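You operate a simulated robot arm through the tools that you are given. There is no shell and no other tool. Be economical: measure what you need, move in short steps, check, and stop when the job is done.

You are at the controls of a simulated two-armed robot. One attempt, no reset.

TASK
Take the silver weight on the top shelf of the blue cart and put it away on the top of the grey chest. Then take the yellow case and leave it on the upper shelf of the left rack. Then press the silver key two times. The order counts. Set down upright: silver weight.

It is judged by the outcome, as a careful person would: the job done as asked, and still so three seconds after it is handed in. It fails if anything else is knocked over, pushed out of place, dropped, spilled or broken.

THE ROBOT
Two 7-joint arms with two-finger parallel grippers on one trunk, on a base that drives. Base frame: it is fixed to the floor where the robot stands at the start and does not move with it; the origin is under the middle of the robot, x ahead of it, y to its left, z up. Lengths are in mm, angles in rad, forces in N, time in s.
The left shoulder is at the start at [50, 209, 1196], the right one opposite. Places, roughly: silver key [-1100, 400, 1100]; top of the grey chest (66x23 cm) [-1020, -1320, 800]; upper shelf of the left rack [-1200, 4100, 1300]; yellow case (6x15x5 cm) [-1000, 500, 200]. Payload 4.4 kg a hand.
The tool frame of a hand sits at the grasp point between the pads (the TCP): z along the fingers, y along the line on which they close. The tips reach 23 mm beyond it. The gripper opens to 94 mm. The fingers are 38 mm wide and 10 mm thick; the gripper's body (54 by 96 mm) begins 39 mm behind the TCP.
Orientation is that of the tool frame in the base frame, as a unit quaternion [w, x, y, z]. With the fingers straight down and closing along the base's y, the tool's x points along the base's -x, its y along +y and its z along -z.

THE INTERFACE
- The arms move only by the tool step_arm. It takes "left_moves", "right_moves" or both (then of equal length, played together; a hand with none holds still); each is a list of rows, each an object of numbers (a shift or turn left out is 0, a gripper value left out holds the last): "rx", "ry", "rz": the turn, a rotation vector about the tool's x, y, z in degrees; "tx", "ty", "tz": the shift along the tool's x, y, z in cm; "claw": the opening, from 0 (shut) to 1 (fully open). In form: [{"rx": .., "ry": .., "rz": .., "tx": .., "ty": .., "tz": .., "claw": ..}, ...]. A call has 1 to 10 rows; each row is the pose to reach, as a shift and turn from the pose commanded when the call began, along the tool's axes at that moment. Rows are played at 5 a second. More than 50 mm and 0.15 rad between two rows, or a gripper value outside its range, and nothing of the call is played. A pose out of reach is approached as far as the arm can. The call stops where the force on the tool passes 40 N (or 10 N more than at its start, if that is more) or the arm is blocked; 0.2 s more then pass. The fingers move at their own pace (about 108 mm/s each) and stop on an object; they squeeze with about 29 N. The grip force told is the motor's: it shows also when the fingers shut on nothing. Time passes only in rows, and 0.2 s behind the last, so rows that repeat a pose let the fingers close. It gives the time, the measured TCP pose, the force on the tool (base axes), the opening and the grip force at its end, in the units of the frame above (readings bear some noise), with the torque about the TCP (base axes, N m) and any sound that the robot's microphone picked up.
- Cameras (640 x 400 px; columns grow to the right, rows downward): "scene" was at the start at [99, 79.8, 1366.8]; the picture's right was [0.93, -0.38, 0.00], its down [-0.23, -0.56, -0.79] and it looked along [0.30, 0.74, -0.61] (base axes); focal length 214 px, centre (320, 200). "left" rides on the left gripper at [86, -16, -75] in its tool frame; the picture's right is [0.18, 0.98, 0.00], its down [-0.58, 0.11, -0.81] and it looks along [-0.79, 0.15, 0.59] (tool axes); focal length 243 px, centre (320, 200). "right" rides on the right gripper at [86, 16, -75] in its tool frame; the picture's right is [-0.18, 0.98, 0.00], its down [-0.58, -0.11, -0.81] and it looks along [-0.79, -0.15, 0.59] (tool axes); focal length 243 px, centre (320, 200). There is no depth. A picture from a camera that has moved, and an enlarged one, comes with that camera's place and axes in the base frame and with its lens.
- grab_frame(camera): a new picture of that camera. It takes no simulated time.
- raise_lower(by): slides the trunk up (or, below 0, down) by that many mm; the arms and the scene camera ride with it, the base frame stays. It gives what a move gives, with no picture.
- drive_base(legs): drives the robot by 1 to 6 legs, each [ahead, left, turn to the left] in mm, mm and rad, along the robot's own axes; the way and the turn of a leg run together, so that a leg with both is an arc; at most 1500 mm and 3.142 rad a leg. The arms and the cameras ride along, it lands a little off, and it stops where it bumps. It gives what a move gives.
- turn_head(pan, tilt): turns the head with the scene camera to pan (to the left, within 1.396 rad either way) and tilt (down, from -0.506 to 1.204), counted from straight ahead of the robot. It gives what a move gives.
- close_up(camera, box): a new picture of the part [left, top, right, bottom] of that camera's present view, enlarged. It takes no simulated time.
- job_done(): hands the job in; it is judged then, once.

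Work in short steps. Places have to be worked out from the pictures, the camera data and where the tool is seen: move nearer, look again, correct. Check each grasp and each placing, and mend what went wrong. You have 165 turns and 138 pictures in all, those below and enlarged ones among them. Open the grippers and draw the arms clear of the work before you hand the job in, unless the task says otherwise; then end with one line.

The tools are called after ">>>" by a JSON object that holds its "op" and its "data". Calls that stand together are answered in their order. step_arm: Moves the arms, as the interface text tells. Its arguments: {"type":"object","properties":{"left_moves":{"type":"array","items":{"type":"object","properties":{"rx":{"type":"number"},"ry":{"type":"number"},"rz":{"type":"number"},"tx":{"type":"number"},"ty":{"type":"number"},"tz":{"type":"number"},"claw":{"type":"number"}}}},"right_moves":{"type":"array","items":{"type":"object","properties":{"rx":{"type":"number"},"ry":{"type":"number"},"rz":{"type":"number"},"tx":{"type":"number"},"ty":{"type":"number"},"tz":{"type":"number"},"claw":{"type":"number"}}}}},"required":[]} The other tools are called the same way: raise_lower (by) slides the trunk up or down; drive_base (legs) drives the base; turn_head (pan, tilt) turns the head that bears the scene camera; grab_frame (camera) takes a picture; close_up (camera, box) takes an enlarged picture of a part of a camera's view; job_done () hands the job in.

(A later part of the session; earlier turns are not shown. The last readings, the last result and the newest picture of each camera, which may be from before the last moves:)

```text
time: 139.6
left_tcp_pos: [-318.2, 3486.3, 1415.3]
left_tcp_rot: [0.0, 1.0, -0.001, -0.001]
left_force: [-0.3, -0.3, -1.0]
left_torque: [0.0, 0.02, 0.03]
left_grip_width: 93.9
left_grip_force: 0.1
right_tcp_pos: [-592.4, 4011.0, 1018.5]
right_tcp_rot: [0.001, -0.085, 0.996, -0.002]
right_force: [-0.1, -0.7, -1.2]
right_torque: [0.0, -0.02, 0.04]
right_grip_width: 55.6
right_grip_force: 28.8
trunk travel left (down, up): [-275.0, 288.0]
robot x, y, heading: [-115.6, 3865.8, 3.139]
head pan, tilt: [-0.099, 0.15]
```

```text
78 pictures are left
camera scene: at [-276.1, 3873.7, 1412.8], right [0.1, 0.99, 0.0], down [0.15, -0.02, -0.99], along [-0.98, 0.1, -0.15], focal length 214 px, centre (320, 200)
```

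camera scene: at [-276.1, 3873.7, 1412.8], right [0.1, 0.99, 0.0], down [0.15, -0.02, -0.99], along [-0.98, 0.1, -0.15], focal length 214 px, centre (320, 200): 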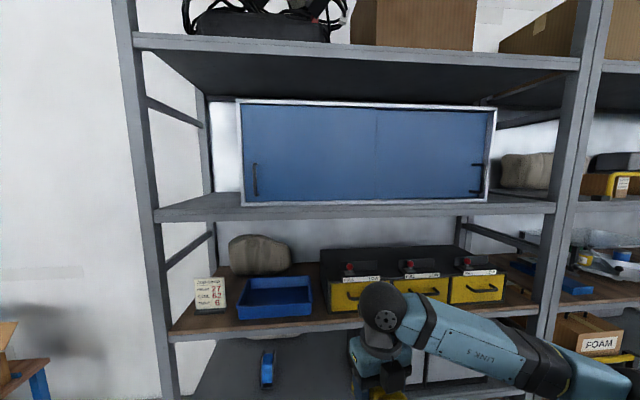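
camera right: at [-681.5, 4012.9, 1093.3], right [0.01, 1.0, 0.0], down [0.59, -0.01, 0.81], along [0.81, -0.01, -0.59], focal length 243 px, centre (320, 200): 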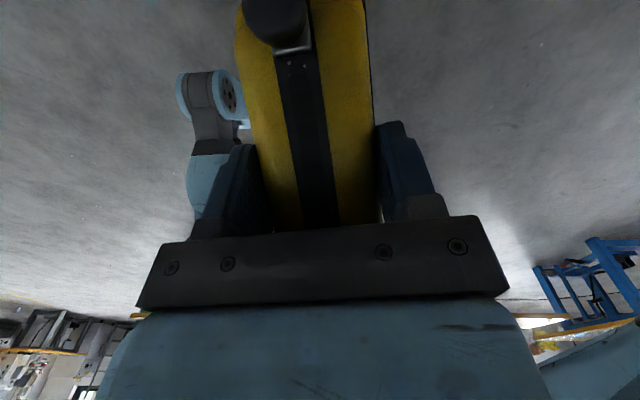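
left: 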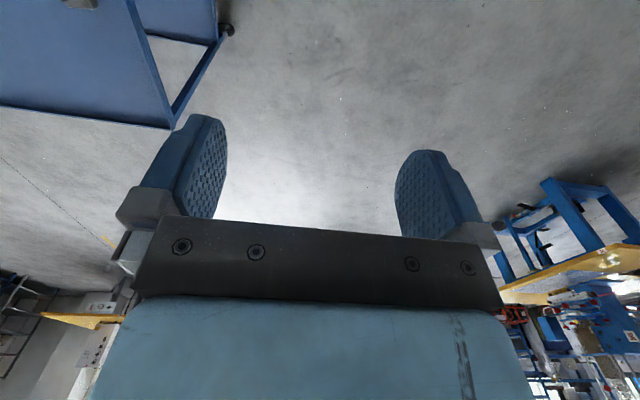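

Yaw works. I finish the last 10° of yaw and lower the trunk 200 mm (so the elbow will stay back from the rack), then tilt 35° to level the case.

>>> {"op": "step_arm", "data": {"right_moves": [{"rz": 5}, {"rz": 9.8}, {"rz": 9.8}]}}

>>> {"op": "raise_lower", "data": {"by": -200}}

>>> {"op": "step_arm", "data": {"right_moves": [{"tz": -4.5, "ry": 7}, {"tz": -9, "ry": 14}, {"tz": -13.5, "ry": 21}, {"tz": -18, "ry": 28}, {"tz": -22.5, "ry": 35}, {"tz": -27, "ry": 35}, {"tz": -31.5, "ry": 35}, {"tz": -36, "ry": 35}, {"tz": -40.5, "ry": 35}, {"tz": -45, "ry": 35}]}}

>>> {"op": "turn_head", "data": {"pan": -0.3, "tilt": 0.0}}

>>> {"op": "grab_frame", "data": {"camera": "scene"}}

>>> {"op": "grab_frame", "data": {"camera": "right"}}

```text
time: 140.4
left_tcp_pos: [-318.9, 3484.3, 1416.4]
left_tcp_rot: [0.002, 1.0, -0.002, 0.0]
left_force: [-0.5, -0.6, 0.0]
left_torque: [0.04, -0.01, 0.03]
left_grip_width: 94.1
left_grip_force: 0.0
right_tcp_pos: [-591.5, 4011.5, 1017.5]
right_tcp_rot: [0.002, -0.001, 1.0, -0.002]
right_force: [-0.1, 0.5, -0.9]
right_torque: [0.0, -0.06, 0.04]
right_grip_width: 55.8
right_grip_force: 28.8
trunk travel left (down, up): [-275.0, 288.0]
robot x, y, heading: [-113.1, 3864.5, 3.136]
head pan, tilt: [-0.099, 0.15]
```

```text
time: 142.6
left_tcp_pos: [-319.0, 3485.7, 1216.6]
left_tcp_rot: [0.0, 1.0, -0.001, 0.0]
left_force: [0.6, 0.3, -0.5]
left_torque: [-0.01, 0.01, 0.02]
left_grip_width: 93.9
left_grip_force: 0.1
right_tcp_pos: [-592.0, 4012.4, 817.1]
right_tcp_rot: [0.001, -0.001, 1.0, -0.001]
right_force: [0.8, 0.1, -1.4]
right_torque: [0.0, -0.02, 0.01]
right_grip_width: 55.8
right_grip_force: 29.4
trunk travel left (down, up): [-75.0, 488.0]
robot x, y, heading: [-113.5, 3862.9, 3.142]
head pan, tilt: [-0.099, 0.15]
```

```text
time: 144.8
left_tcp_pos: [-317.0, 3485.5, 1214.6]
left_tcp_rot: [0.0, 1.0, -0.001, -0.001]
left_force: [1.4, 0.6, -0.5]
left_torque: [0.02, 0.02, -0.01]
left_grip_width: 94.1
left_grip_force: 0.1
right_tcp_pos: [-595.0, 4012.8, 1268.7]
right_tcp_rot: [-0.3, -0.001, 0.954, -0.003]
right_force: [0.6, -0.8, -0.8]
right_torque: [0.04, 0.01, 0.04]
right_grip_width: 55.6
right_grip_force: 29.4
trunk travel left (down, up): [-75.0, 488.0]
robot x, y, heading: [-114.8, 3865.2, 3.141]
head pan, tilt: [-0.099, 0.15]
```

```text
time: 145.5
left_tcp_pos: [-318.6, 3485.1, 1215.6]
left_tcp_rot: [0.0, 1.0, -0.001, 0.0]
left_force: [-0.3, 0.2, 0.0]
left_torque: [0.02, -0.01, 0.0]
left_grip_width: 94.2
left_grip_force: 0.0
right_tcp_pos: [-594.5, 4012.3, 1266.3]
right_tcp_rot: [-0.3, 0.0, 0.954, -0.002]
right_force: [0.7, -0.4, -1.5]
right_torque: [0.0, -0.05, -0.01]
right_grip_width: 55.7
right_grip_force: 29.0
trunk travel left (down, up): [-75.0, 488.0]
robot x, y, heading: [-115.9, 3866.9, 3.141]
head pan, tilt: [-0.3, 0.0]
```

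```text
77 pictures are left
camera scene: at [-269.7, 3891.0, 1226.5], right [0.3, 0.95, 0.0], down [0.0, 0.0, -1.0], along [-0.95, 0.3, 0.0], focal length 214 px, centre (320, 200)
```

scene: 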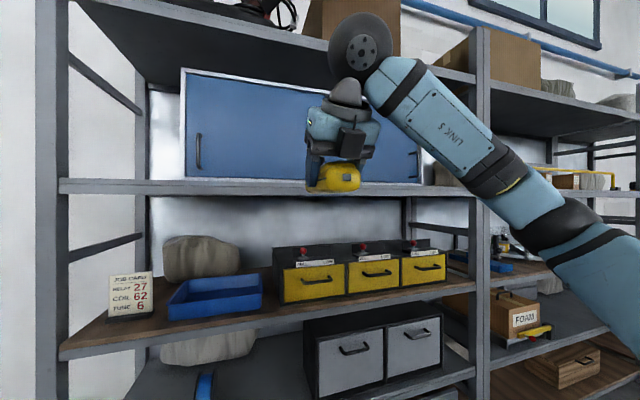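

```text
76 pictures are left
camera right: at [-623.8, 4030.0, 1378.7], right [0.15, 0.98, -0.11], down [0.94, -0.11, 0.33], along [0.31, -0.15, -0.94], focal length 243 px, centre (320, 200)
```

right: 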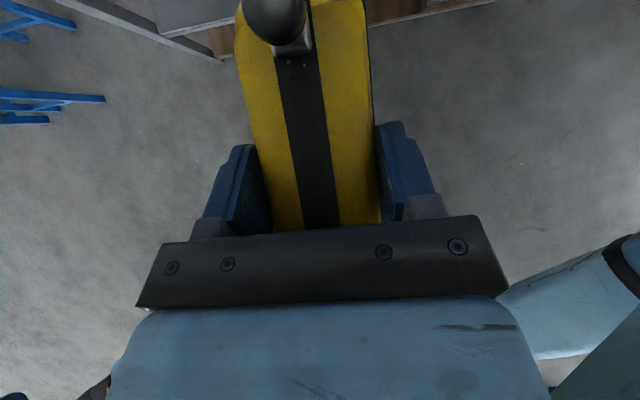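

The case is level and hand faces into the rack. The elbow is a bit too far forward (fwd 344), so I move the hand 150 mm to the robot's right and 90 mm up, which should swing the elbow back.

>>> {"op": "step_arm", "data": {"right_moves": [{"tx": 1.3, "ty": 3.75, "tz": -1.85}, {"tx": 2.6, "ty": 7.5, "tz": -3.7}, {"tx": 3.9, "ty": 11.25, "tz": -5.55}, {"tx": 5.2, "ty": 15, "tz": -7.4}, {"tx": 5.2, "ty": 15, "tz": -7.4}]}}

>>> {"op": "turn_head", "data": {"pan": -0.5, "tilt": 0.1}}

>>> {"op": "grab_frame", "data": {"camera": "scene"}}

```text
time: 146.7
left_tcp_pos: [-319.6, 3485.1, 1216.2]
left_tcp_rot: [0.0, 1.0, -0.001, 0.0]
left_force: [-0.4, 0.0, -0.6]
left_torque: [0.01, 0.03, 0.01]
left_grip_width: 94.1
left_grip_force: 0.1
right_tcp_pos: [-595.9, 4162.1, 1358.6]
right_tcp_rot: [-0.298, 0.0, 0.954, -0.002]
right_force: [-0.2, 0.2, -1.8]
right_torque: [0.04, 0.0, 0.01]
right_grip_width: 55.7
right_grip_force: 28.8
trunk travel left (down, up): [-75.0, 488.0]
robot x, y, heading: [-117.5, 3865.8, 3.14]
head pan, tilt: [-0.3, 0.0]
```

```text
time: 147.4
left_tcp_pos: [-317.7, 3485.9, 1215.9]
left_tcp_rot: [0.0, 1.0, -0.001, 0.0]
left_force: [0.0, 1.2, 0.2]
left_torque: [0.0, 0.01, -0.02]
left_grip_width: 93.9
left_grip_force: 0.1
right_tcp_pos: [-595.4, 4162.6, 1356.9]
right_tcp_rot: [-0.298, 0.0, 0.954, -0.003]
right_force: [0.1, 0.3, -0.6]
right_torque: [0.01, -0.03, -0.02]
right_grip_width: 55.6
right_grip_force: 28.6
trunk travel left (down, up): [-75.0, 488.0]
robot x, y, heading: [-114.2, 3864.4, 3.136]
head pan, tilt: [-0.499, 0.099]
```

```text
75 pictures are left
camera scene: at [-264.5, 3908.5, 1217.5], right [0.48, 0.88, 0.0], down [0.09, -0.05, -1.0], along [-0.87, 0.48, -0.1], focal length 214 px, centre (320, 200)
```

scene: 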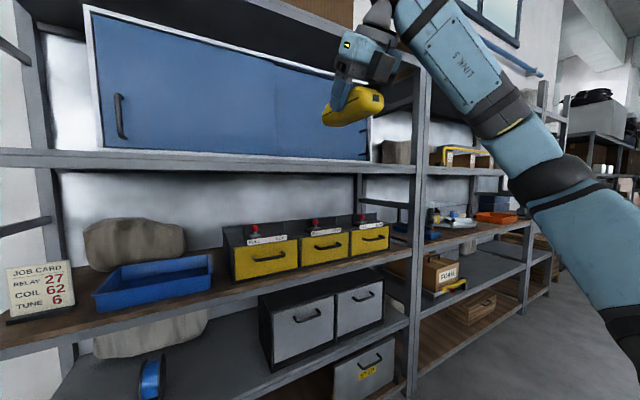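

Elbow now at fwd ≈270, so it will stay in front of the rack. I slide left 612 mm so the hand lines up with the free spot (y≈3550) and look.

>>> {"op": "drive_base", "data": {"legs": [[0, 612, 0]]}}

>>> {"op": "turn_head", "data": {"pan": 0.5, "tilt": 0.5}}

>>> {"op": "grab_frame", "data": {"camera": "scene"}}

>>> {"op": "turn_head", "data": {"pan": -0.3, "tilt": 0.0}}

>>> {"op": "grab_frame", "data": {"camera": "scene"}}

```text
time: 153.3
left_tcp_pos: [-322.8, 2872.7, 1216.7]
left_tcp_rot: [-0.001, 1.0, -0.001, 0.0]
left_force: [0.0, 0.1, -0.5]
left_torque: [0.01, -0.03, 0.02]
left_grip_width: 93.7
left_grip_force: 0.0
right_tcp_pos: [-597.7, 3551.8, 1357.4]
right_tcp_rot: [-0.3, 0.002, 0.954, -0.002]
right_force: [-0.6, 0.5, -1.2]
right_torque: [-0.04, 0.0, -0.05]
right_grip_width: 55.6
right_grip_force: 28.5
trunk travel left (down, up): [-75.0, 488.0]
robot x, y, heading: [-117.1, 3251.6, 3.13]
head pan, tilt: [-0.499, 0.099]
```

```text
time: 154.5
left_tcp_pos: [-322.5, 2874.2, 1216.6]
left_tcp_rot: [0.0, 1.0, -0.002, 0.0]
left_force: [-0.2, 0.3, 0.3]
left_torque: [0.01, 0.01, -0.02]
left_grip_width: 94.0
left_grip_force: 0.0
right_tcp_pos: [-598.3, 3552.6, 1357.1]
right_tcp_rot: [-0.299, 0.001, 0.954, -0.002]
right_force: [-1.4, 0.3, 0.3]
right_torque: [0.04, -0.01, 0.01]
right_grip_width: 55.7
right_grip_force: 28.4
trunk travel left (down, up): [-75.0, 488.0]
robot x, y, heading: [-118.5, 3252.3, 3.134]
head pan, tilt: [0.499, 0.499]
```

```text
74 pictures are left
camera scene: at [-266.4, 3209.3, 1180.5], right [-0.47, 0.88, 0.0], down [0.42, 0.23, -0.88], along [-0.77, -0.42, -0.48], focal length 214 px, centre (320, 200)
```

scene: 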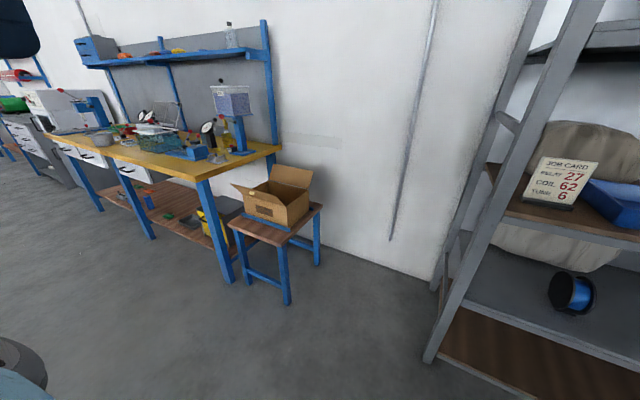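

```text
time: 155.7
left_tcp_pos: [-321.2, 2873.9, 1215.3]
left_tcp_rot: [0.0, 1.0, -0.001, 0.0]
left_force: [-0.5, 0.1, -0.5]
left_torque: [-0.01, 0.04, -0.02]
left_grip_width: 94.2
left_grip_force: 0.1
right_tcp_pos: [-598.7, 3551.6, 1358.3]
right_tcp_rot: [-0.299, 0.001, 0.954, -0.002]
right_force: [-0.4, 0.1, -1.4]
right_torque: [0.03, -0.03, -0.03]
right_grip_width: 55.8
right_grip_force: 28.2
trunk travel left (down, up): [-75.0, 488.0]
robot x, y, heading: [-115.4, 3250.1, 3.139]
head pan, tilt: [-0.3, 0.0]
```

```text
73 pictures are left
camera scene: at [-272.1, 3279.3, 1226.5], right [0.3, 0.95, 0.0], down [0.0, 0.0, -1.0], along [-0.95, 0.3, 0.0], focal length 214 px, centre (320, 200)
```

scene: 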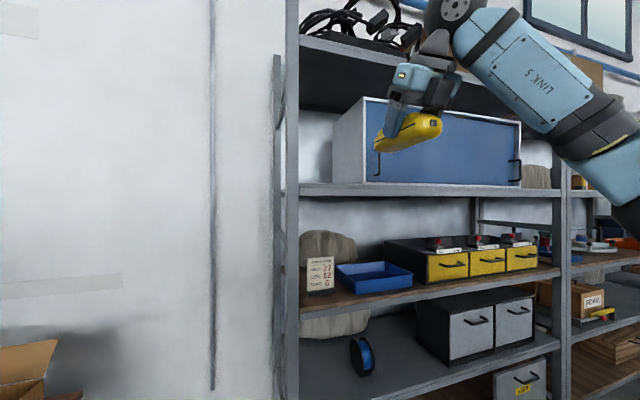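

The stool is clear (y<2650). I zoom on the shelf's left corner to measure its height precisely from this level camera.

>>> {"op": "close_up", "data": {"camera": "scene", "box": [270, 90, 430, 215]}}

```text
3.20 times, centred on (350, 152) of scene
camera zoom: at [-272.1, 3279.3, 1226.5], right [0.3, 0.95, 0.0], down [0.0, 0.0, -1.0], along [-0.95, 0.3, 0.0], focal length 686 px, centre (224, 352)
```

zoom: 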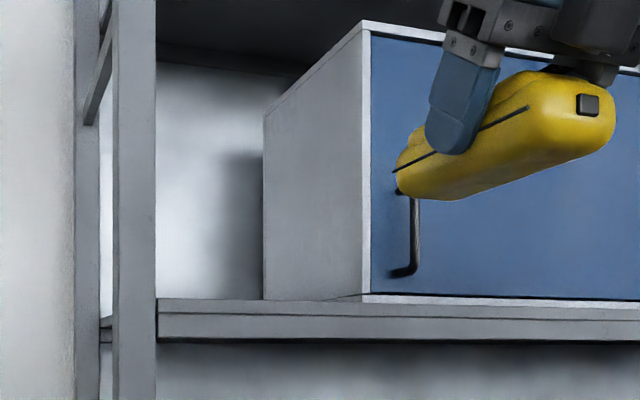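

Shelf top z≈1280; free gap y≈3434–3690, hand at y≈3552 is centred. I drive 350 mm ahead and check.

>>> {"op": "drive_base", "data": {"legs": [[350, 0, 0]]}}

>>> {"op": "grab_frame", "data": {"camera": "scene"}}

>>> {"op": "grab_frame", "data": {"camera": "right"}}

```text
time: 157.9
left_tcp_pos: [-670.2, 2874.2, 1215.0]
left_tcp_rot: [0.0, 1.0, 0.0, 0.0]
left_force: [0.0, 0.4, -0.7]
left_torque: [0.02, -0.02, 0.02]
left_grip_width: 93.9
left_grip_force: 0.0
right_tcp_pos: [-949.4, 3551.2, 1357.1]
right_tcp_rot: [-0.299, -0.002, 0.954, -0.003]
right_force: [0.2, 0.3, -1.6]
right_torque: [-0.02, 0.01, -0.03]
right_grip_width: 55.6
right_grip_force: 28.8
trunk travel left (down, up): [-75.0, 488.0]
robot x, y, heading: [-468.0, 3257.9, 3.137]
head pan, tilt: [-0.3, 0.0]
```

```text
71 pictures are left
camera scene: at [-622.4, 3279.9, 1226.5], right [0.3, 0.95, 0.0], down [0.0, 0.0, -1.0], along [-0.95, 0.3, 0.0], focal length 214 px, centre (320, 200)
```

scene: 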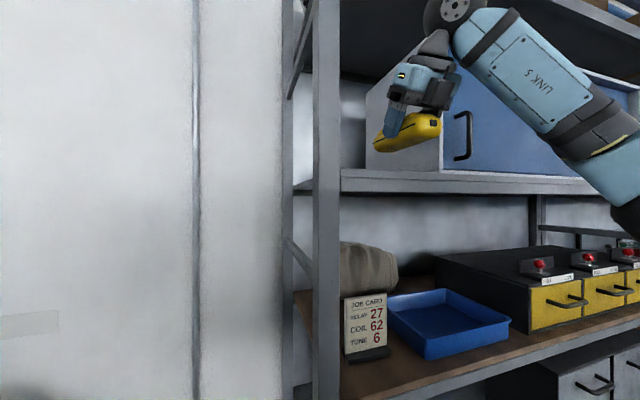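

```text
70 pictures are left
camera right: at [-978.5, 3567.4, 1469.1], right [0.15, 0.98, -0.11], down [0.94, -0.1, 0.33], along [0.31, -0.15, -0.94], focal length 243 px, centre (320, 200)
```

right: 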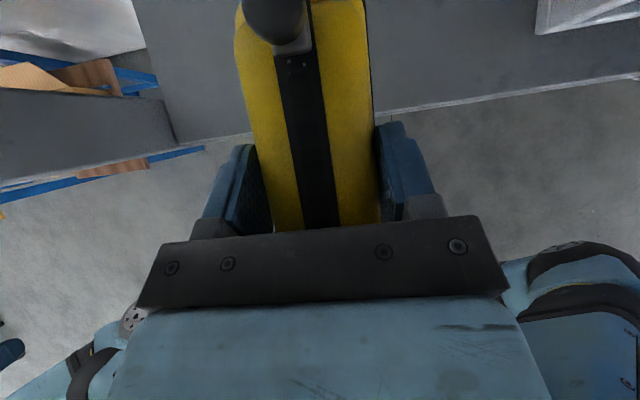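

Refined from the wrist camera: shelf edge x≈-977, post to y≈3427, cabinet from y≈3687. I drive 140 mm more so the case sits at x≈-1090.

>>> {"op": "drive_base", "data": {"legs": [[140, 0, 0]]}}

>>> {"op": "grab_frame", "data": {"camera": "right"}}

>>> {"op": "grab_frame", "data": {"camera": "scene"}}

```text
time: 159.3
left_tcp_pos: [-808.4, 2875.1, 1214.8]
left_tcp_rot: [0.001, 1.0, -0.001, 0.0]
left_force: [0.2, -1.2, -0.7]
left_torque: [0.02, 0.03, -0.01]
left_grip_width: 94.0
left_grip_force: 0.0
right_tcp_pos: [-1086.3, 3550.6, 1357.7]
right_tcp_rot: [-0.3, -0.001, 0.954, -0.003]
right_force: [1.0, -0.4, -0.8]
right_torque: [0.01, 0.01, -0.01]
right_grip_width: 55.8
right_grip_force: 28.9
trunk travel left (down, up): [-75.0, 488.0]
robot x, y, heading: [-604.3, 3253.2, 3.14]
head pan, tilt: [-0.3, 0.0]
stopped in leg 1: the robot was blocked; the commanded pose is now the measured one
```

```text
69 pictures are left
camera right: at [-1114.3, 3568.1, 1469.9], right [0.15, 0.98, -0.11], down [0.94, -0.1, 0.33], along [0.31, -0.15, -0.94], focal length 243 px, centre (320, 200)
```

right: 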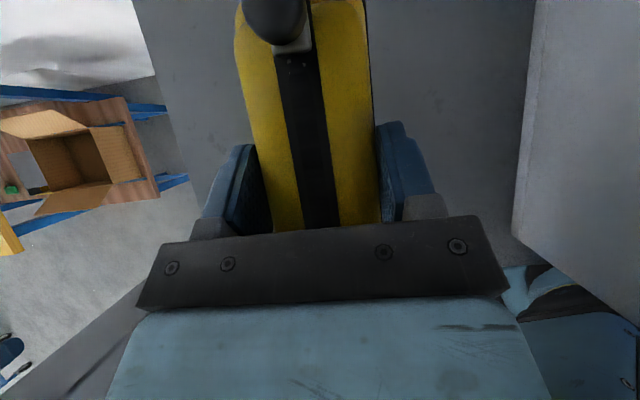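

```text
68 pictures are left
camera scene: at [-759.6, 3279.9, 1226.6], right [0.3, 0.95, 0.0], down [0.0, 0.0, -1.0], along [-0.95, 0.3, 0.0], focal length 214 px, centre (320, 200)
```

scene: 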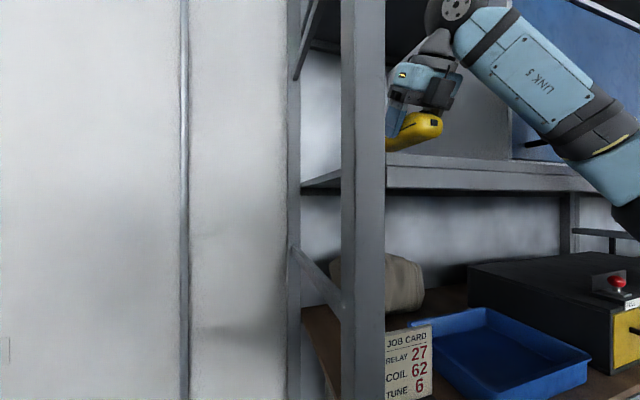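

The hand is where I want it (x≈-1086) although something touched; I back off 8 mm to relieve contact and start lowering.

>>> {"op": "drive_base", "data": {"legs": [[-8, 0, 0]]}}

>>> {"op": "step_arm", "data": {"right_moves": [{"tx": -0.57, "tz": 0.82}, {"tx": -1.15, "tz": 1.64}, {"tx": -1.72, "tz": 2.46}, {"tx": -2.0, "tz": 2.87}, {"tx": -2.0, "tz": 2.87}]}}

>>> {"op": "close_up", "data": {"camera": "scene", "box": [340, 0, 640, 210]}}

```text
time: 160.1
left_tcp_pos: [-801.5, 2874.5, 1213.8]
left_tcp_rot: [0.0, 1.0, 0.0, 0.001]
left_force: [0.3, 0.1, 0.6]
left_torque: [0.0, 0.03, 0.0]
left_grip_width: 94.3
left_grip_force: 0.0
right_tcp_pos: [-1078.1, 3551.7, 1358.0]
right_tcp_rot: [-0.299, -0.001, 0.954, -0.003]
right_force: [-0.3, -0.7, -1.6]
right_torque: [0.02, -0.05, 0.02]
right_grip_width: 55.5
right_grip_force: 28.5
trunk travel left (down, up): [-75.0, 488.0]
robot x, y, heading: [-599.3, 3251.1, 3.134]
head pan, tilt: [-0.3, 0.0]
```

```text
time: 161.3
left_tcp_pos: [-800.9, 2874.1, 1215.3]
left_tcp_rot: [0.0, 1.0, 0.0, 0.001]
left_force: [-0.6, 0.7, -0.5]
left_torque: [0.0, 0.02, -0.01]
left_grip_width: 93.8
left_grip_force: 0.0
right_tcp_pos: [-1078.1, 3552.1, 1322.2]
right_tcp_rot: [-0.3, -0.001, 0.954, -0.002]
right_force: [0.0, 0.4, -0.5]
right_torque: [0.02, -0.03, 0.02]
right_grip_width: 55.7
right_grip_force: 29.4
trunk travel left (down, up): [-75.0, 488.0]
robot x, y, heading: [-598.0, 3254.3, 3.141]
head pan, tilt: [-0.3, 0.0]
```

```text
1.90 times, centred on (490, 105) of scene
camera zoom: at [-751.8, 3279.8, 1226.6], right [0.3, 0.95, 0.0], down [0.0, 0.0, -1.0], along [-0.95, 0.3, 0.0], focal length 408 px, centre (-4, 381)
```

zoom: 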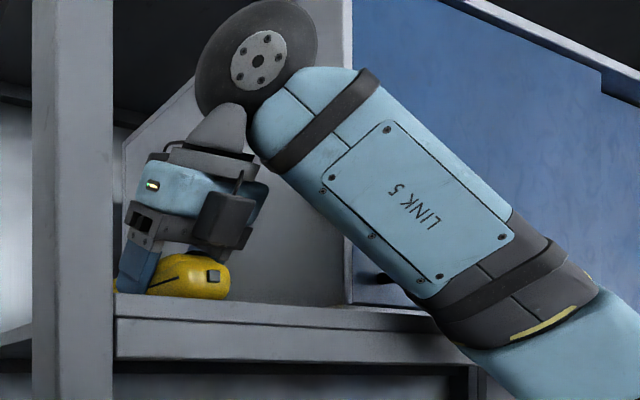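

Case is close to the shelf. I lower 2 mm at a time watching force.

>>> {"op": "step_arm", "data": {"right_moves": [{"tx": -0.115, "tz": 0.164}, {"tx": -0.23, "tz": 0.328}, {"tx": -0.345, "tz": 0.492}, {"tx": -0.4, "tz": 0.574}, {"tx": -0.4, "tz": 0.574}]}}

>>> {"op": "close_up", "data": {"camera": "scene", "box": [380, 90, 480, 190]}}

```text
time: 162.5
left_tcp_pos: [-799.5, 2873.9, 1215.1]
left_tcp_rot: [-0.001, 1.0, 0.0, -0.001]
left_force: [-0.2, -0.1, -0.1]
left_torque: [-0.01, -0.01, -0.02]
left_grip_width: 94.0
left_grip_force: 0.1
right_tcp_pos: [-1076.6, 3550.1, 1317.4]
right_tcp_rot: [-0.301, -0.001, 0.954, -0.003]
right_force: [0.5, -0.4, -1.7]
right_torque: [-0.01, -0.05, 0.02]
right_grip_width: 55.6
right_grip_force: 29.1
trunk travel left (down, up): [-75.0, 488.0]
robot x, y, heading: [-601.3, 3252.7, 3.147]
head pan, tilt: [-0.3, 0.0]
```

```text
4.00 times, centred on (430, 140) of scene
camera zoom: at [-750.3, 3279.4, 1226.9], right [0.3, 0.95, 0.0], down [0.0, 0.0, -1.0], along [-0.95, 0.3, 0.0], focal length 858 px, centre (-120, 440)
```

zoom: 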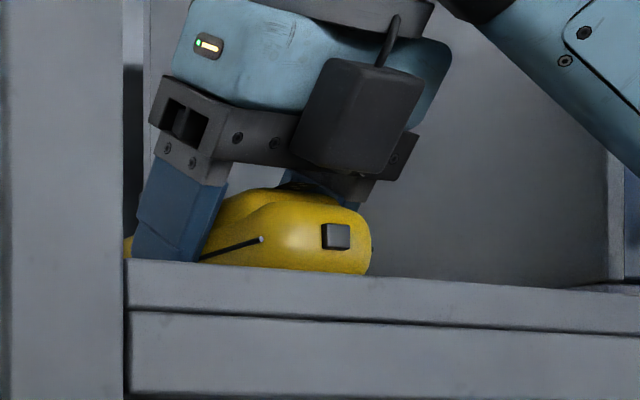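

TCP lags slightly without tool force, so a link may be touching; I zoom on the forearm and cabinet handle.

>>> {"op": "close_up", "data": {"camera": "scene", "box": [480, 60, 640, 240]}}

>>> {"op": "step_arm", "data": {"right_moves": [{"tz": 0}, {"tz": 0}]}}

```text
2.22 times, centred on (560, 150) of scene
camera zoom: at [-750.3, 3279.4, 1226.9], right [0.3, 0.95, 0.0], down [0.0, 0.0, -1.0], along [-0.95, 0.3, 0.0], focal length 477 px, centre (-213, 311)
```

zoom: 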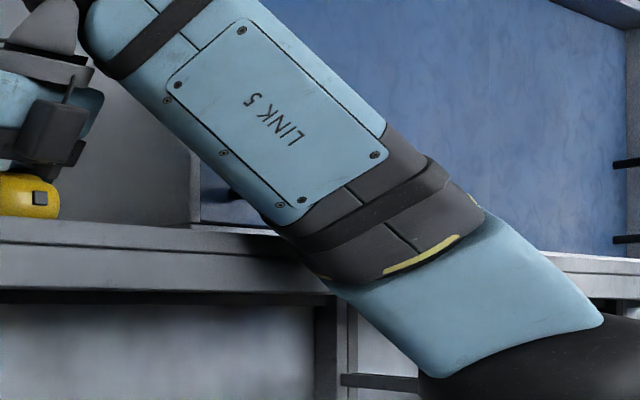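

```text
time: 163.1
left_tcp_pos: [-798.0, 2873.5, 1216.3]
left_tcp_rot: [0.0, 1.0, 0.001, 0.001]
left_force: [0.3, 0.3, 0.4]
left_torque: [0.01, 0.02, 0.03]
left_grip_width: 94.2
left_grip_force: 0.1
right_tcp_pos: [-1076.4, 3551.4, 1317.4]
right_tcp_rot: [-0.3, -0.001, 0.954, -0.003]
right_force: [0.7, 0.9, 0.8]
right_torque: [0.0, -0.03, 0.02]
right_grip_width: 55.7
right_grip_force: 29.1
trunk travel left (down, up): [-75.0, 488.0]
robot x, y, heading: [-598.7, 3255.4, 3.138]
head pan, tilt: [-0.3, 0.0]
```

The forearm is probably touching the shelf lip. I lift 30 mm, back the robot 40 mm and slide it 60 mm left, then re-extend the hand to the right and forward, so the forearm stays clear.

>>> {"op": "step_arm", "data": {"right_moves": [{"tx": 0.86, "tz": -1.23}, {"tx": 1.72, "tz": -2.46}, {"tx": 1.72, "tz": -2.46}]}}

>>> {"op": "drive_base", "data": {"legs": [[-60, 0, 0], [0, 70, 0]]}}

>>> {"op": "step_arm", "data": {"right_moves": [{"ty": 2.3, "tx": -1.4, "tz": -1}, {"ty": 4.6, "tx": -2.9, "tz": -2}, {"ty": 7, "tx": -4.5, "tz": -3.15}, {"ty": 7, "tx": -4.5, "tz": -3.15}]}}

>>> {"op": "grab_frame", "data": {"camera": "scene"}}

>>> {"op": "grab_frame", "data": {"camera": "right"}}

```text
time: 163.9
left_tcp_pos: [-800.4, 2873.6, 1215.5]
left_tcp_rot: [0.0, 1.0, -0.001, 0.0]
left_force: [-0.4, 0.1, 0.8]
left_torque: [0.03, 0.02, -0.02]
left_grip_width: 93.7
left_grip_force: 0.0
right_tcp_pos: [-1078.2, 3551.8, 1345.6]
right_tcp_rot: [-0.3, -0.001, 0.954, -0.003]
right_force: [-0.8, -0.3, -1.3]
right_torque: [0.03, -0.04, -0.04]
right_grip_width: 55.8
right_grip_force: 29.3
trunk travel left (down, up): [-75.0, 488.0]
robot x, y, heading: [-597.7, 3253.6, 3.144]
head pan, tilt: [-0.3, 0.0]
```

```text
time: 165.7
left_tcp_pos: [-739.3, 2803.5, 1215.9]
left_tcp_rot: [0.0, 1.0, 0.0, 0.001]
left_force: [-0.7, 0.5, -0.2]
left_torque: [0.01, 0.02, 0.01]
left_grip_width: 93.8
left_grip_force: 0.1
right_tcp_pos: [-1019.0, 3480.5, 1345.7]
right_tcp_rot: [-0.3, -0.001, 0.954, -0.002]
right_force: [0.4, 0.1, -0.6]
right_torque: [0.02, 0.02, -0.02]
right_grip_width: 55.7
right_grip_force: 29.0
trunk travel left (down, up): [-75.0, 488.0]
robot x, y, heading: [-541.1, 3183.6, 3.141]
head pan, tilt: [-0.3, 0.0]
```

```text
time: 166.7
left_tcp_pos: [-741.4, 2802.2, 1215.5]
left_tcp_rot: [0.0, 1.0, 0.002, 0.001]
left_force: [-0.1, -0.3, -1.0]
left_torque: [-0.02, 0.0, -0.01]
left_grip_width: 93.9
left_grip_force: 0.1
right_tcp_pos: [-964.6, 3549.7, 1345.8]
right_tcp_rot: [-0.3, -0.001, 0.954, -0.002]
right_force: [-0.4, -0.9, -1.5]
right_torque: [0.0, -0.03, -0.03]
right_grip_width: 55.8
right_grip_force: 28.9
trunk travel left (down, up): [-75.0, 488.0]
robot x, y, heading: [-539.2, 3186.5, 3.143]
head pan, tilt: [-0.3, 0.0]
```

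```text
64 pictures are left
camera scene: at [-692.9, 3209.1, 1226.5], right [0.3, 0.95, 0.0], down [0.0, 0.0, -1.0], along [-0.95, 0.3, 0.0], focal length 214 px, centre (320, 200)
```

scene: 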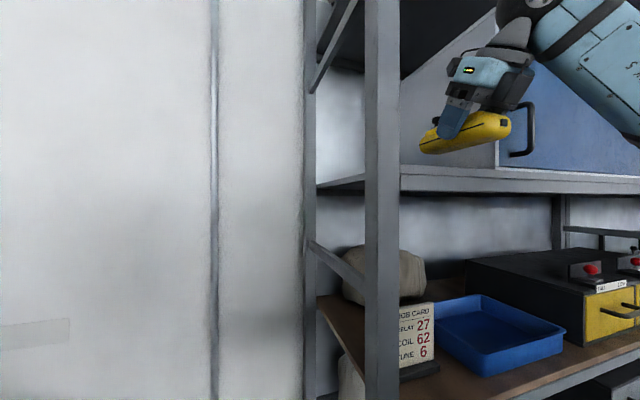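

```text
63 pictures are left
camera right: at [-993.1, 3566.3, 1458.1], right [0.15, 0.98, -0.11], down [0.94, -0.1, 0.33], along [0.31, -0.15, -0.94], focal length 243 px, centre (320, 200)
```

right: 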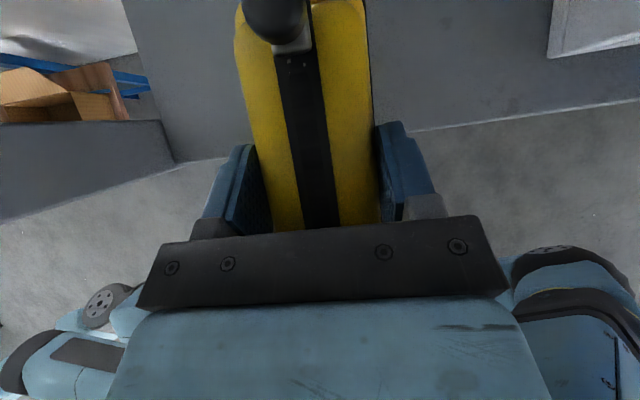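

I went the wrong way in x (backward); harmless. I now move the hand 120 mm forward at this height.

>>> {"op": "step_arm", "data": {"right_moves": [{"tx": 3.3, "tz": 2.3}, {"tx": 6.6, "tz": 4.6}, {"tx": 9.8, "tz": 6.9}, {"tx": 9.8, "tz": 6.9}]}}

>>> {"op": "turn_head", "data": {"pan": -0.7, "tilt": 0.0}}

>>> {"op": "grab_frame", "data": {"camera": "scene"}}

>>> {"op": "grab_frame", "data": {"camera": "right"}}

```text
time: 167.7
left_tcp_pos: [-741.5, 2804.7, 1215.1]
left_tcp_rot: [0.0, 1.0, 0.0, 0.001]
left_force: [0.3, -0.1, 0.5]
left_torque: [0.04, 0.02, 0.0]
left_grip_width: 94.0
left_grip_force: 0.0
right_tcp_pos: [-1083.5, 3549.7, 1345.9]
right_tcp_rot: [-0.3, -0.002, 0.954, -0.002]
right_force: [0.0, -0.1, -1.0]
right_torque: [0.01, 0.01, -0.01]
right_grip_width: 55.9
right_grip_force: 28.9
trunk travel left (down, up): [-75.0, 488.0]
robot x, y, heading: [-539.7, 3182.9, 3.137]
head pan, tilt: [-0.3, 0.0]
```

```text
time: 168.6
left_tcp_pos: [-740.2, 2803.3, 1215.6]
left_tcp_rot: [0.0, 1.0, -0.001, 0.001]
left_force: [-0.3, -0.3, -0.4]
left_torque: [0.01, -0.01, -0.01]
left_grip_width: 93.9
left_grip_force: 0.1
right_tcp_pos: [-1085.0, 3550.9, 1345.4]
right_tcp_rot: [-0.3, -0.002, 0.954, -0.003]
right_force: [0.7, -0.4, -0.9]
right_torque: [0.01, -0.03, -0.02]
right_grip_width: 56.0
right_grip_force: 28.3
trunk travel left (down, up): [-75.0, 488.0]
robot x, y, heading: [-537.2, 3182.4, 3.143]
head pan, tilt: [-0.7, 0.0]
```

```text
62 pictures are left
camera scene: at [-675.3, 3241.0, 1226.6], right [0.64, 0.76, 0.0], down [0.0, 0.0, -1.0], along [-0.76, 0.64, 0.0], focal length 214 px, centre (320, 200)
```

scene: 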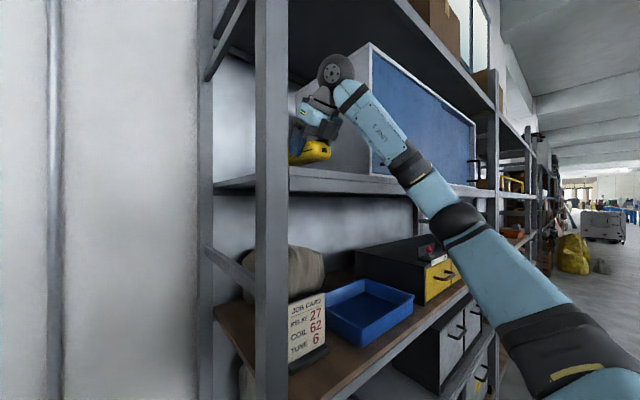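

```text
61 pictures are left
camera right: at [-1112.9, 3566.8, 1457.0], right [0.15, 0.98, -0.11], down [0.94, -0.1, 0.33], along [0.31, -0.15, -0.94], focal length 243 px, centre (320, 200)
```

right: 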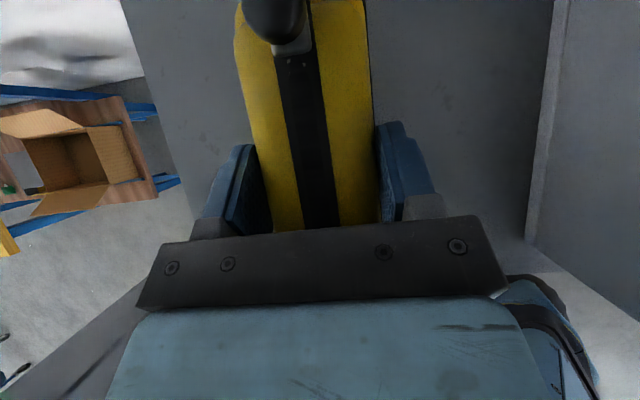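

Forearm now clears the lip by ~30 mm more. I lower 24 mm, then in small steps.

>>> {"op": "step_arm", "data": {"right_moves": [{"tx": -0.57, "tz": 0.82}, {"tx": -1.15, "tz": 1.64}, {"tx": -1.38, "tz": 1.97}, {"tx": -1.6, "tz": 2.29}, {"tx": -1.6, "tz": 2.29}]}}

>>> {"op": "step_arm", "data": {"right_moves": [{"tx": -0.115, "tz": 0.164}, {"tx": -0.17, "tz": 0.246}, {"tx": -0.17, "tz": 0.246}]}}

```text
time: 169.8
left_tcp_pos: [-740.2, 2803.5, 1215.7]
left_tcp_rot: [0.0, 1.0, -0.001, 0.001]
left_force: [-0.4, -0.2, -0.8]
left_torque: [-0.03, 0.0, 0.02]
left_grip_width: 94.1
left_grip_force: 0.2
right_tcp_pos: [-1082.8, 3550.8, 1316.0]
right_tcp_rot: [-0.3, -0.002, 0.954, -0.003]
right_force: [0.2, 0.4, -1.3]
right_torque: [0.02, -0.04, 0.02]
right_grip_width: 55.9
right_grip_force: 29.0
trunk travel left (down, up): [-75.0, 488.0]
robot x, y, heading: [-541.0, 3182.9, 3.14]
head pan, tilt: [-0.7, 0.0]
```

```text
time: 170.6
left_tcp_pos: [-741.7, 2803.9, 1215.8]
left_tcp_rot: [0.0, 1.0, 0.0, 0.001]
left_force: [-0.4, 0.0, -0.1]
left_torque: [-0.01, 0.01, -0.02]
left_grip_width: 93.8
left_grip_force: 0.1
right_tcp_pos: [-1083.2, 3551.3, 1314.0]
right_tcp_rot: [-0.299, -0.002, 0.954, -0.003]
right_force: [0.2, 0.9, -0.6]
right_torque: [0.01, -0.02, -0.01]
right_grip_width: 55.6
right_grip_force: 28.7
trunk travel left (down, up): [-75.0, 488.0]
robot x, y, heading: [-535.5, 3179.5, 3.14]
head pan, tilt: [-0.7, 0.0]
```

Tracking cleanly, no contact yet at z 1314. I continue down slowly.

>>> {"op": "step_arm", "data": {"right_moves": [{"tx": -0.115, "tz": 0.164}, {"tx": -0.23, "tz": 0.328}, {"tx": -0.345, "tz": 0.49}, {"tx": -0.345, "tz": 0.49}]}}

>>> {"op": "close_up", "data": {"camera": "scene", "box": [250, 90, 370, 210]}}

```text
time: 171.6
left_tcp_pos: [-739.3, 2802.6, 1216.0]
left_tcp_rot: [0.0, 1.0, 0.0, 0.0]
left_force: [-0.6, 0.3, 0.3]
left_torque: [0.0, -0.04, 0.0]
left_grip_width: 93.8
left_grip_force: 0.1
right_tcp_pos: [-1083.9, 3551.1, 1311.9]
right_tcp_rot: [-0.302, -0.001, 0.953, -0.003]
right_force: [-8.9, 5.7, 28.2]
right_torque: [0.62, -0.01, 0.29]
right_grip_width: 55.8
right_grip_force: 28.8
trunk travel left (down, up): [-75.0, 488.0]
robot x, y, heading: [-538.3, 3184.8, 3.141]
head pan, tilt: [-0.7, 0.0]
```

```text
3.33 times, centred on (310, 150) of scene
camera zoom: at [-674.2, 3240.3, 1227.1], right [0.65, 0.76, 0.0], down [0.0, 0.0, -1.0], along [-0.76, 0.65, 0.0], focal length 715 px, centre (353, 367)
```

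zoom: 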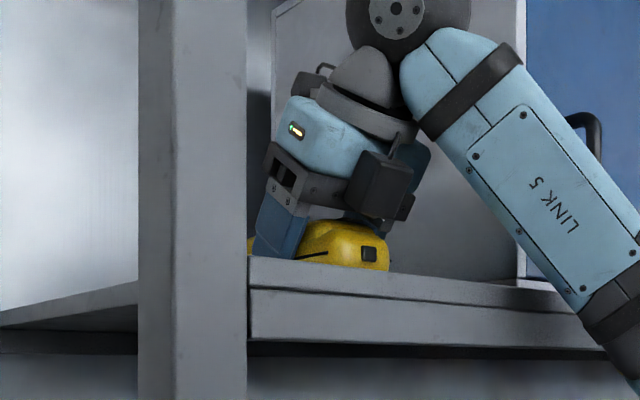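

Contact at z≈1312 (28 N); the case is on the shelf. I ease off 2 mm, open, and back out along the tool axis.

>>> {"op": "step_arm", "data": {"right_moves": [{"tx": 0.11, "tz": -0.16}, {"tx": 0.11, "tz": -0.16, "claw": 0.75}, {"tx": 0.11, "tz": -0.16, "claw": 0.9}, {"tx": 0.11, "tz": -0.16, "claw": 0.9}]}}

>>> {"op": "step_arm", "data": {"right_moves": [{"tx": 0.5, "tz": -1}, {"tx": 1.5, "tz": -3.5}, {"tx": 2.5, "tz": -6}, {"tx": 3, "tz": -9}, {"tx": 3, "tz": -12}, {"tx": 3, "tz": -12}]}}

>>> {"op": "grab_frame", "data": {"camera": "right"}}

>>> {"op": "grab_frame", "data": {"camera": "scene"}}

```text
time: 172.6
left_tcp_pos: [-742.2, 2803.5, 1215.2]
left_tcp_rot: [0.0, 1.0, 0.0, 0.001]
left_force: [0.2, 0.5, -0.6]
left_torque: [0.03, -0.01, 0.03]
left_grip_width: 93.8
left_grip_force: 0.1
right_tcp_pos: [-1084.8, 3551.3, 1310.7]
right_tcp_rot: [-0.3, -0.001, 0.954, -0.002]
right_force: [-0.2, 0.5, 0.0]
right_torque: [0.0, 0.02, 0.0]
right_grip_width: 84.3
right_grip_force: 0.0
trunk travel left (down, up): [-75.0, 488.0]
robot x, y, heading: [-537.9, 3183.5, 3.141]
head pan, tilt: [-0.7, 0.0]
```

```text
time: 174.0
left_tcp_pos: [-741.7, 2805.0, 1214.4]
left_tcp_rot: [-0.001, 1.0, 0.0, 0.001]
left_force: [-0.2, 0.7, 0.7]
left_torque: [-0.03, 0.0, 0.03]
left_grip_width: 93.8
left_grip_force: 0.0
right_tcp_pos: [-1041.1, 3553.0, 1425.3]
right_tcp_rot: [-0.3, 0.0, 0.954, -0.003]
right_force: [-0.2, -0.4, -0.2]
right_torque: [0.0, -0.02, -0.02]
right_grip_width: 84.4
right_grip_force: 0.0
trunk travel left (down, up): [-75.0, 488.0]
robot x, y, heading: [-538.6, 3184.3, 3.14]
head pan, tilt: [-0.7, 0.0]
```

```text
59 pictures are left
camera right: at [-1069.2, 3568.6, 1537.1], right [0.15, 0.98, -0.11], down [0.94, -0.1, 0.33], along [0.31, -0.15, -0.94], focal length 243 px, centre (320, 200)
```

right: 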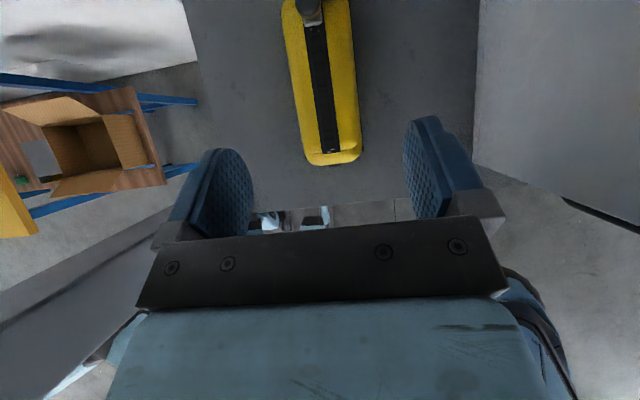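

```text
58 pictures are left
camera scene: at [-675.7, 3241.3, 1226.5], right [0.65, 0.76, 0.0], down [0.0, 0.0, -1.0], along [-0.76, 0.65, 0.0], focal length 214 px, centre (320, 200)
```

scene: 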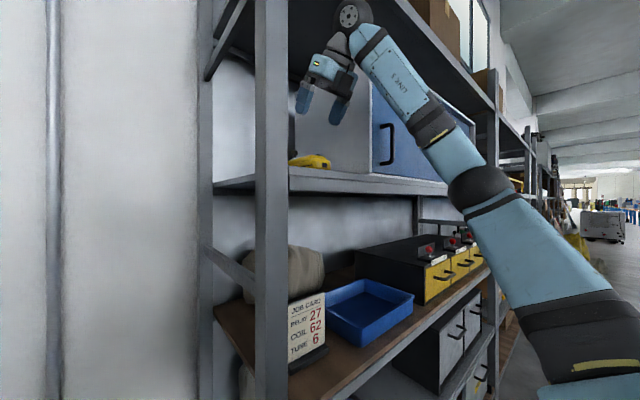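

The yellow case rests well inside the shelf. I reverse straight out and then retract.

>>> {"op": "drive_base", "data": {"legs": [[-420, 0, 0]]}}

>>> {"op": "step_arm", "data": {"right_moves": [{"ry": -7}, {"ry": -14}, {"ry": -21}, {"ry": -28}, {"ry": -35}, {"ry": -35}]}}

>>> {"op": "drive_base", "data": {"legs": [[0, 1400, 0]]}}

>>> {"op": "turn_head", "data": {"pan": 0.7, "tilt": 0.2}}

>>> {"op": "grab_frame", "data": {"camera": "scene"}}

```text
time: 176.6
left_tcp_pos: [-323.2, 2803.5, 1215.1]
left_tcp_rot: [0.0, 1.0, -0.003, 0.0]
left_force: [0.3, -0.5, 0.0]
left_torque: [0.01, 0.03, -0.01]
left_grip_width: 93.9
left_grip_force: 0.0
right_tcp_pos: [-617.3, 3553.6, 1426.3]
right_tcp_rot: [-0.3, 0.002, 0.954, -0.001]
right_force: [0.6, -0.1, 0.4]
right_torque: [-0.02, 0.03, 0.03]
right_grip_width: 84.8
right_grip_force: 0.1
trunk travel left (down, up): [-75.0, 488.0]
robot x, y, heading: [-114.9, 3179.2, 3.132]
head pan, tilt: [-0.7, 0.0]
```

```text
time: 178.0
left_tcp_pos: [-323.9, 2802.0, 1216.2]
left_tcp_rot: [0.0, 1.0, -0.004, -0.001]
left_force: [-0.1, -1.0, 0.2]
left_torque: [-0.04, 0.0, -0.03]
left_grip_width: 93.9
left_grip_force: 0.1
right_tcp_pos: [-614.4, 3544.2, 1394.1]
right_tcp_rot: [-0.003, 0.002, 1.0, -0.003]
right_force: [-0.1, -0.3, -0.1]
right_torque: [0.02, -0.02, 0.01]
right_grip_width: 84.6
right_grip_force: 0.1
right hand out of reach, approached as far as the arm can: row 5, 6
trunk travel left (down, up): [-75.0, 488.0]
robot x, y, heading: [-119.9, 3178.8, 3.133]
head pan, tilt: [-0.7, 0.0]
```

```text
time: 190.5
left_tcp_pos: [-342.7, 1396.9, 1215.5]
left_tcp_rot: [-0.001, 1.0, -0.005, 0.0]
left_force: [0.3, -0.3, -0.1]
left_torque: [0.03, 0.01, 0.02]
left_grip_width: 93.8
left_grip_force: 0.1
right_tcp_pos: [-629.0, 2138.4, 1393.4]
right_tcp_rot: [-0.003, 0.003, 1.0, -0.003]
right_force: [-0.8, 0.2, 0.8]
right_torque: [-0.02, -0.01, 0.01]
right_grip_width: 84.4
right_grip_force: 0.0
trunk travel left (down, up): [-75.0, 488.0]
robot x, y, heading: [-134.3, 1773.3, 3.13]
head pan, tilt: [-0.7, 0.0]
```

```text
time: 192.0
left_tcp_pos: [-341.5, 1395.9, 1216.0]
left_tcp_rot: [0.0, 1.0, -0.005, 0.001]
left_force: [-0.7, -0.1, -0.3]
left_torque: [0.0, 0.0, 0.04]
left_grip_width: 93.9
left_grip_force: 0.0
right_tcp_pos: [-629.2, 2139.4, 1393.8]
right_tcp_rot: [-0.003, 0.003, 1.0, -0.003]
right_force: [0.2, -0.5, 0.4]
right_torque: [-0.01, -0.02, -0.01]
right_grip_width: 84.6
right_grip_force: 0.0
trunk travel left (down, up): [-75.0, 488.0]
robot x, y, heading: [-132.9, 1771.4, 3.126]
head pan, tilt: [0.7, 0.201]
```

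```text
57 pictures are left
camera scene: at [-274.4, 1714.8, 1208.1], right [-0.63, 0.77, 0.0], down [0.15, 0.13, -0.98], along [-0.76, -0.62, -0.2], focal length 214 px, centre (320, 200)
```

scene: 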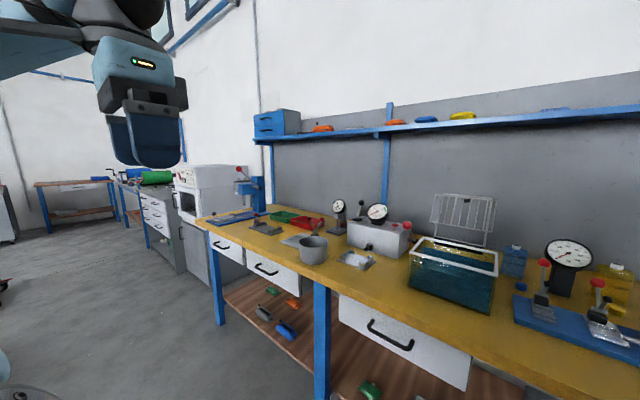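

The bench with the SNAP press lies ahead; the key should be about (-1100, 400, 1100). I slide left another 1250 mm and look at it.

>>> {"op": "drive_base", "data": {"legs": [[0, 1250, 0.01]]}}

>>> {"op": "turn_head", "data": {"pan": 0.1, "tilt": 0.2}}

>>> {"op": "grab_frame", "data": {"camera": "scene"}}

```text
time: 203.3
left_tcp_pos: [-340.8, 135.6, 1216.1]
left_tcp_rot: [0.0, 1.0, 0.002, 0.001]
left_force: [0.0, -0.4, 0.6]
left_torque: [0.03, 0.04, 0.03]
left_grip_width: 94.2
left_grip_force: 0.0
right_tcp_pos: [-639.8, 873.8, 1395.1]
right_tcp_rot: [-0.002, -0.005, 1.0, -0.002]
right_force: [-0.7, -0.6, -0.1]
right_torque: [0.01, 0.0, -0.02]
right_grip_width: 84.6
right_grip_force: 0.1
trunk travel left (down, up): [-75.0, 488.0]
robot x, y, heading: [-140.1, 517.6, -3.143]
head pan, tilt: [0.7, 0.201]
```

```text
time: 204.3
left_tcp_pos: [-342.2, 135.0, 1215.6]
left_tcp_rot: [0.001, 1.0, 0.003, 0.001]
left_force: [-0.1, -1.7, -0.2]
left_torque: [0.02, 0.01, -0.01]
left_grip_width: 94.0
left_grip_force: 0.1
right_tcp_pos: [-641.0, 872.7, 1393.8]
right_tcp_rot: [-0.002, -0.004, 1.0, -0.003]
right_force: [-0.6, -0.3, -0.4]
right_torque: [-0.01, 0.02, 0.03]
right_grip_width: 84.7
right_grip_force: 0.0
trunk travel left (down, up): [-75.0, 488.0]
robot x, y, heading: [-138.8, 514.8, -3.138]
head pan, tilt: [0.099, 0.201]
```

```text
56 pictures are left
camera scene: at [-300.9, 505.4, 1208.1], right [-0.1, 0.99, 0.0], down [0.2, 0.02, -0.98], along [-0.97, -0.1, -0.2], focal length 214 px, centre (320, 200)
```

scene: 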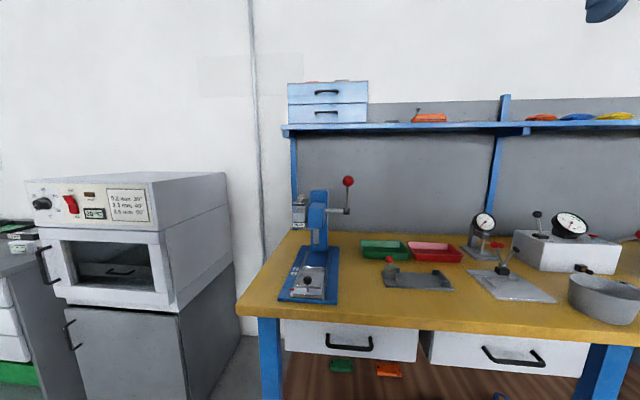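

>>> {"op": "close_up", "data": {"camera": "scene", "box": [265, 165, 385, 315]}}

>>> {"op": "close_up", "data": {"camera": "scene", "box": [20, 170, 240, 320]}}

```text
2.67 times, centred on (325, 240) of scene
camera zoom: at [-300.9, 505.4, 1208.1], right [-0.1, 0.99, 0.0], down [0.2, 0.02, -0.98], along [-0.97, -0.1, -0.2], focal length 572 px, centre (307, 93)
```

zoom: 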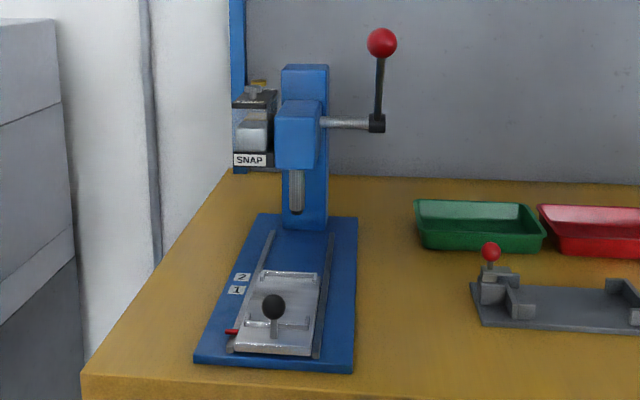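

```text
2.67 times, centred on (130, 245) of scene
camera zoom: at [-300.9, 505.4, 1208.1], right [-0.1, 0.99, 0.0], down [0.2, 0.02, -0.98], along [-0.97, -0.1, -0.2], focal length 572 px, centre (827, 80)
```

zoom: 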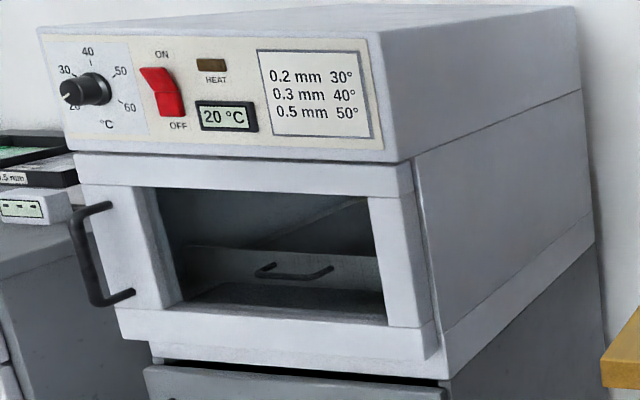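

A silver part over the label "SNAP" on the press head looks like the key. I zoom in strongly.

>>> {"op": "close_up", "data": {"camera": "scene", "box": [300, 182, 350, 248]}}

>>> {"op": "close_up", "data": {"camera": "scene", "box": [285, 185, 325, 235]}}

```text
6.06 times, centred on (325, 215) of scene
camera zoom: at [-300.9, 505.4, 1208.1], right [-0.1, 0.99, 0.0], down [0.2, 0.02, -0.98], along [-0.97, -0.1, -0.2], focal length 1300 px, centre (290, 109)
```

zoom: 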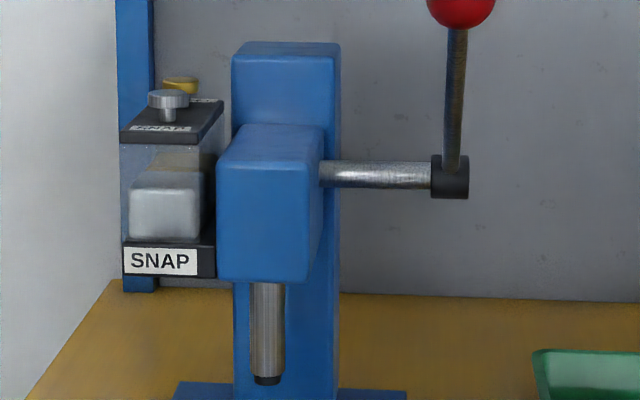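

```text
8.00 times, centred on (305, 210) of scene
camera zoom: at [-300.9, 505.4, 1208.1], right [-0.1, 0.99, 0.0], down [0.2, 0.02, -0.98], along [-0.97, -0.1, -0.2], focal length 1716 px, centre (440, 120)
```

zoom: 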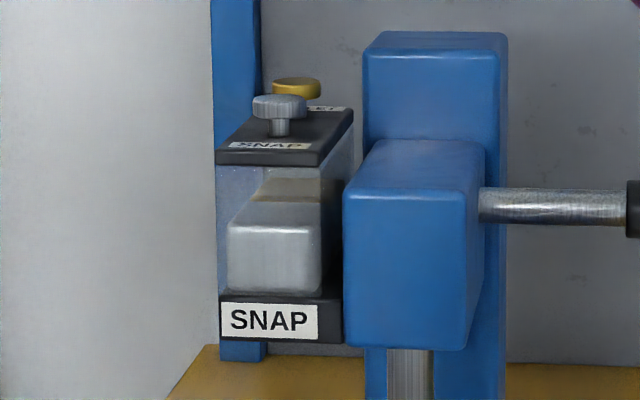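

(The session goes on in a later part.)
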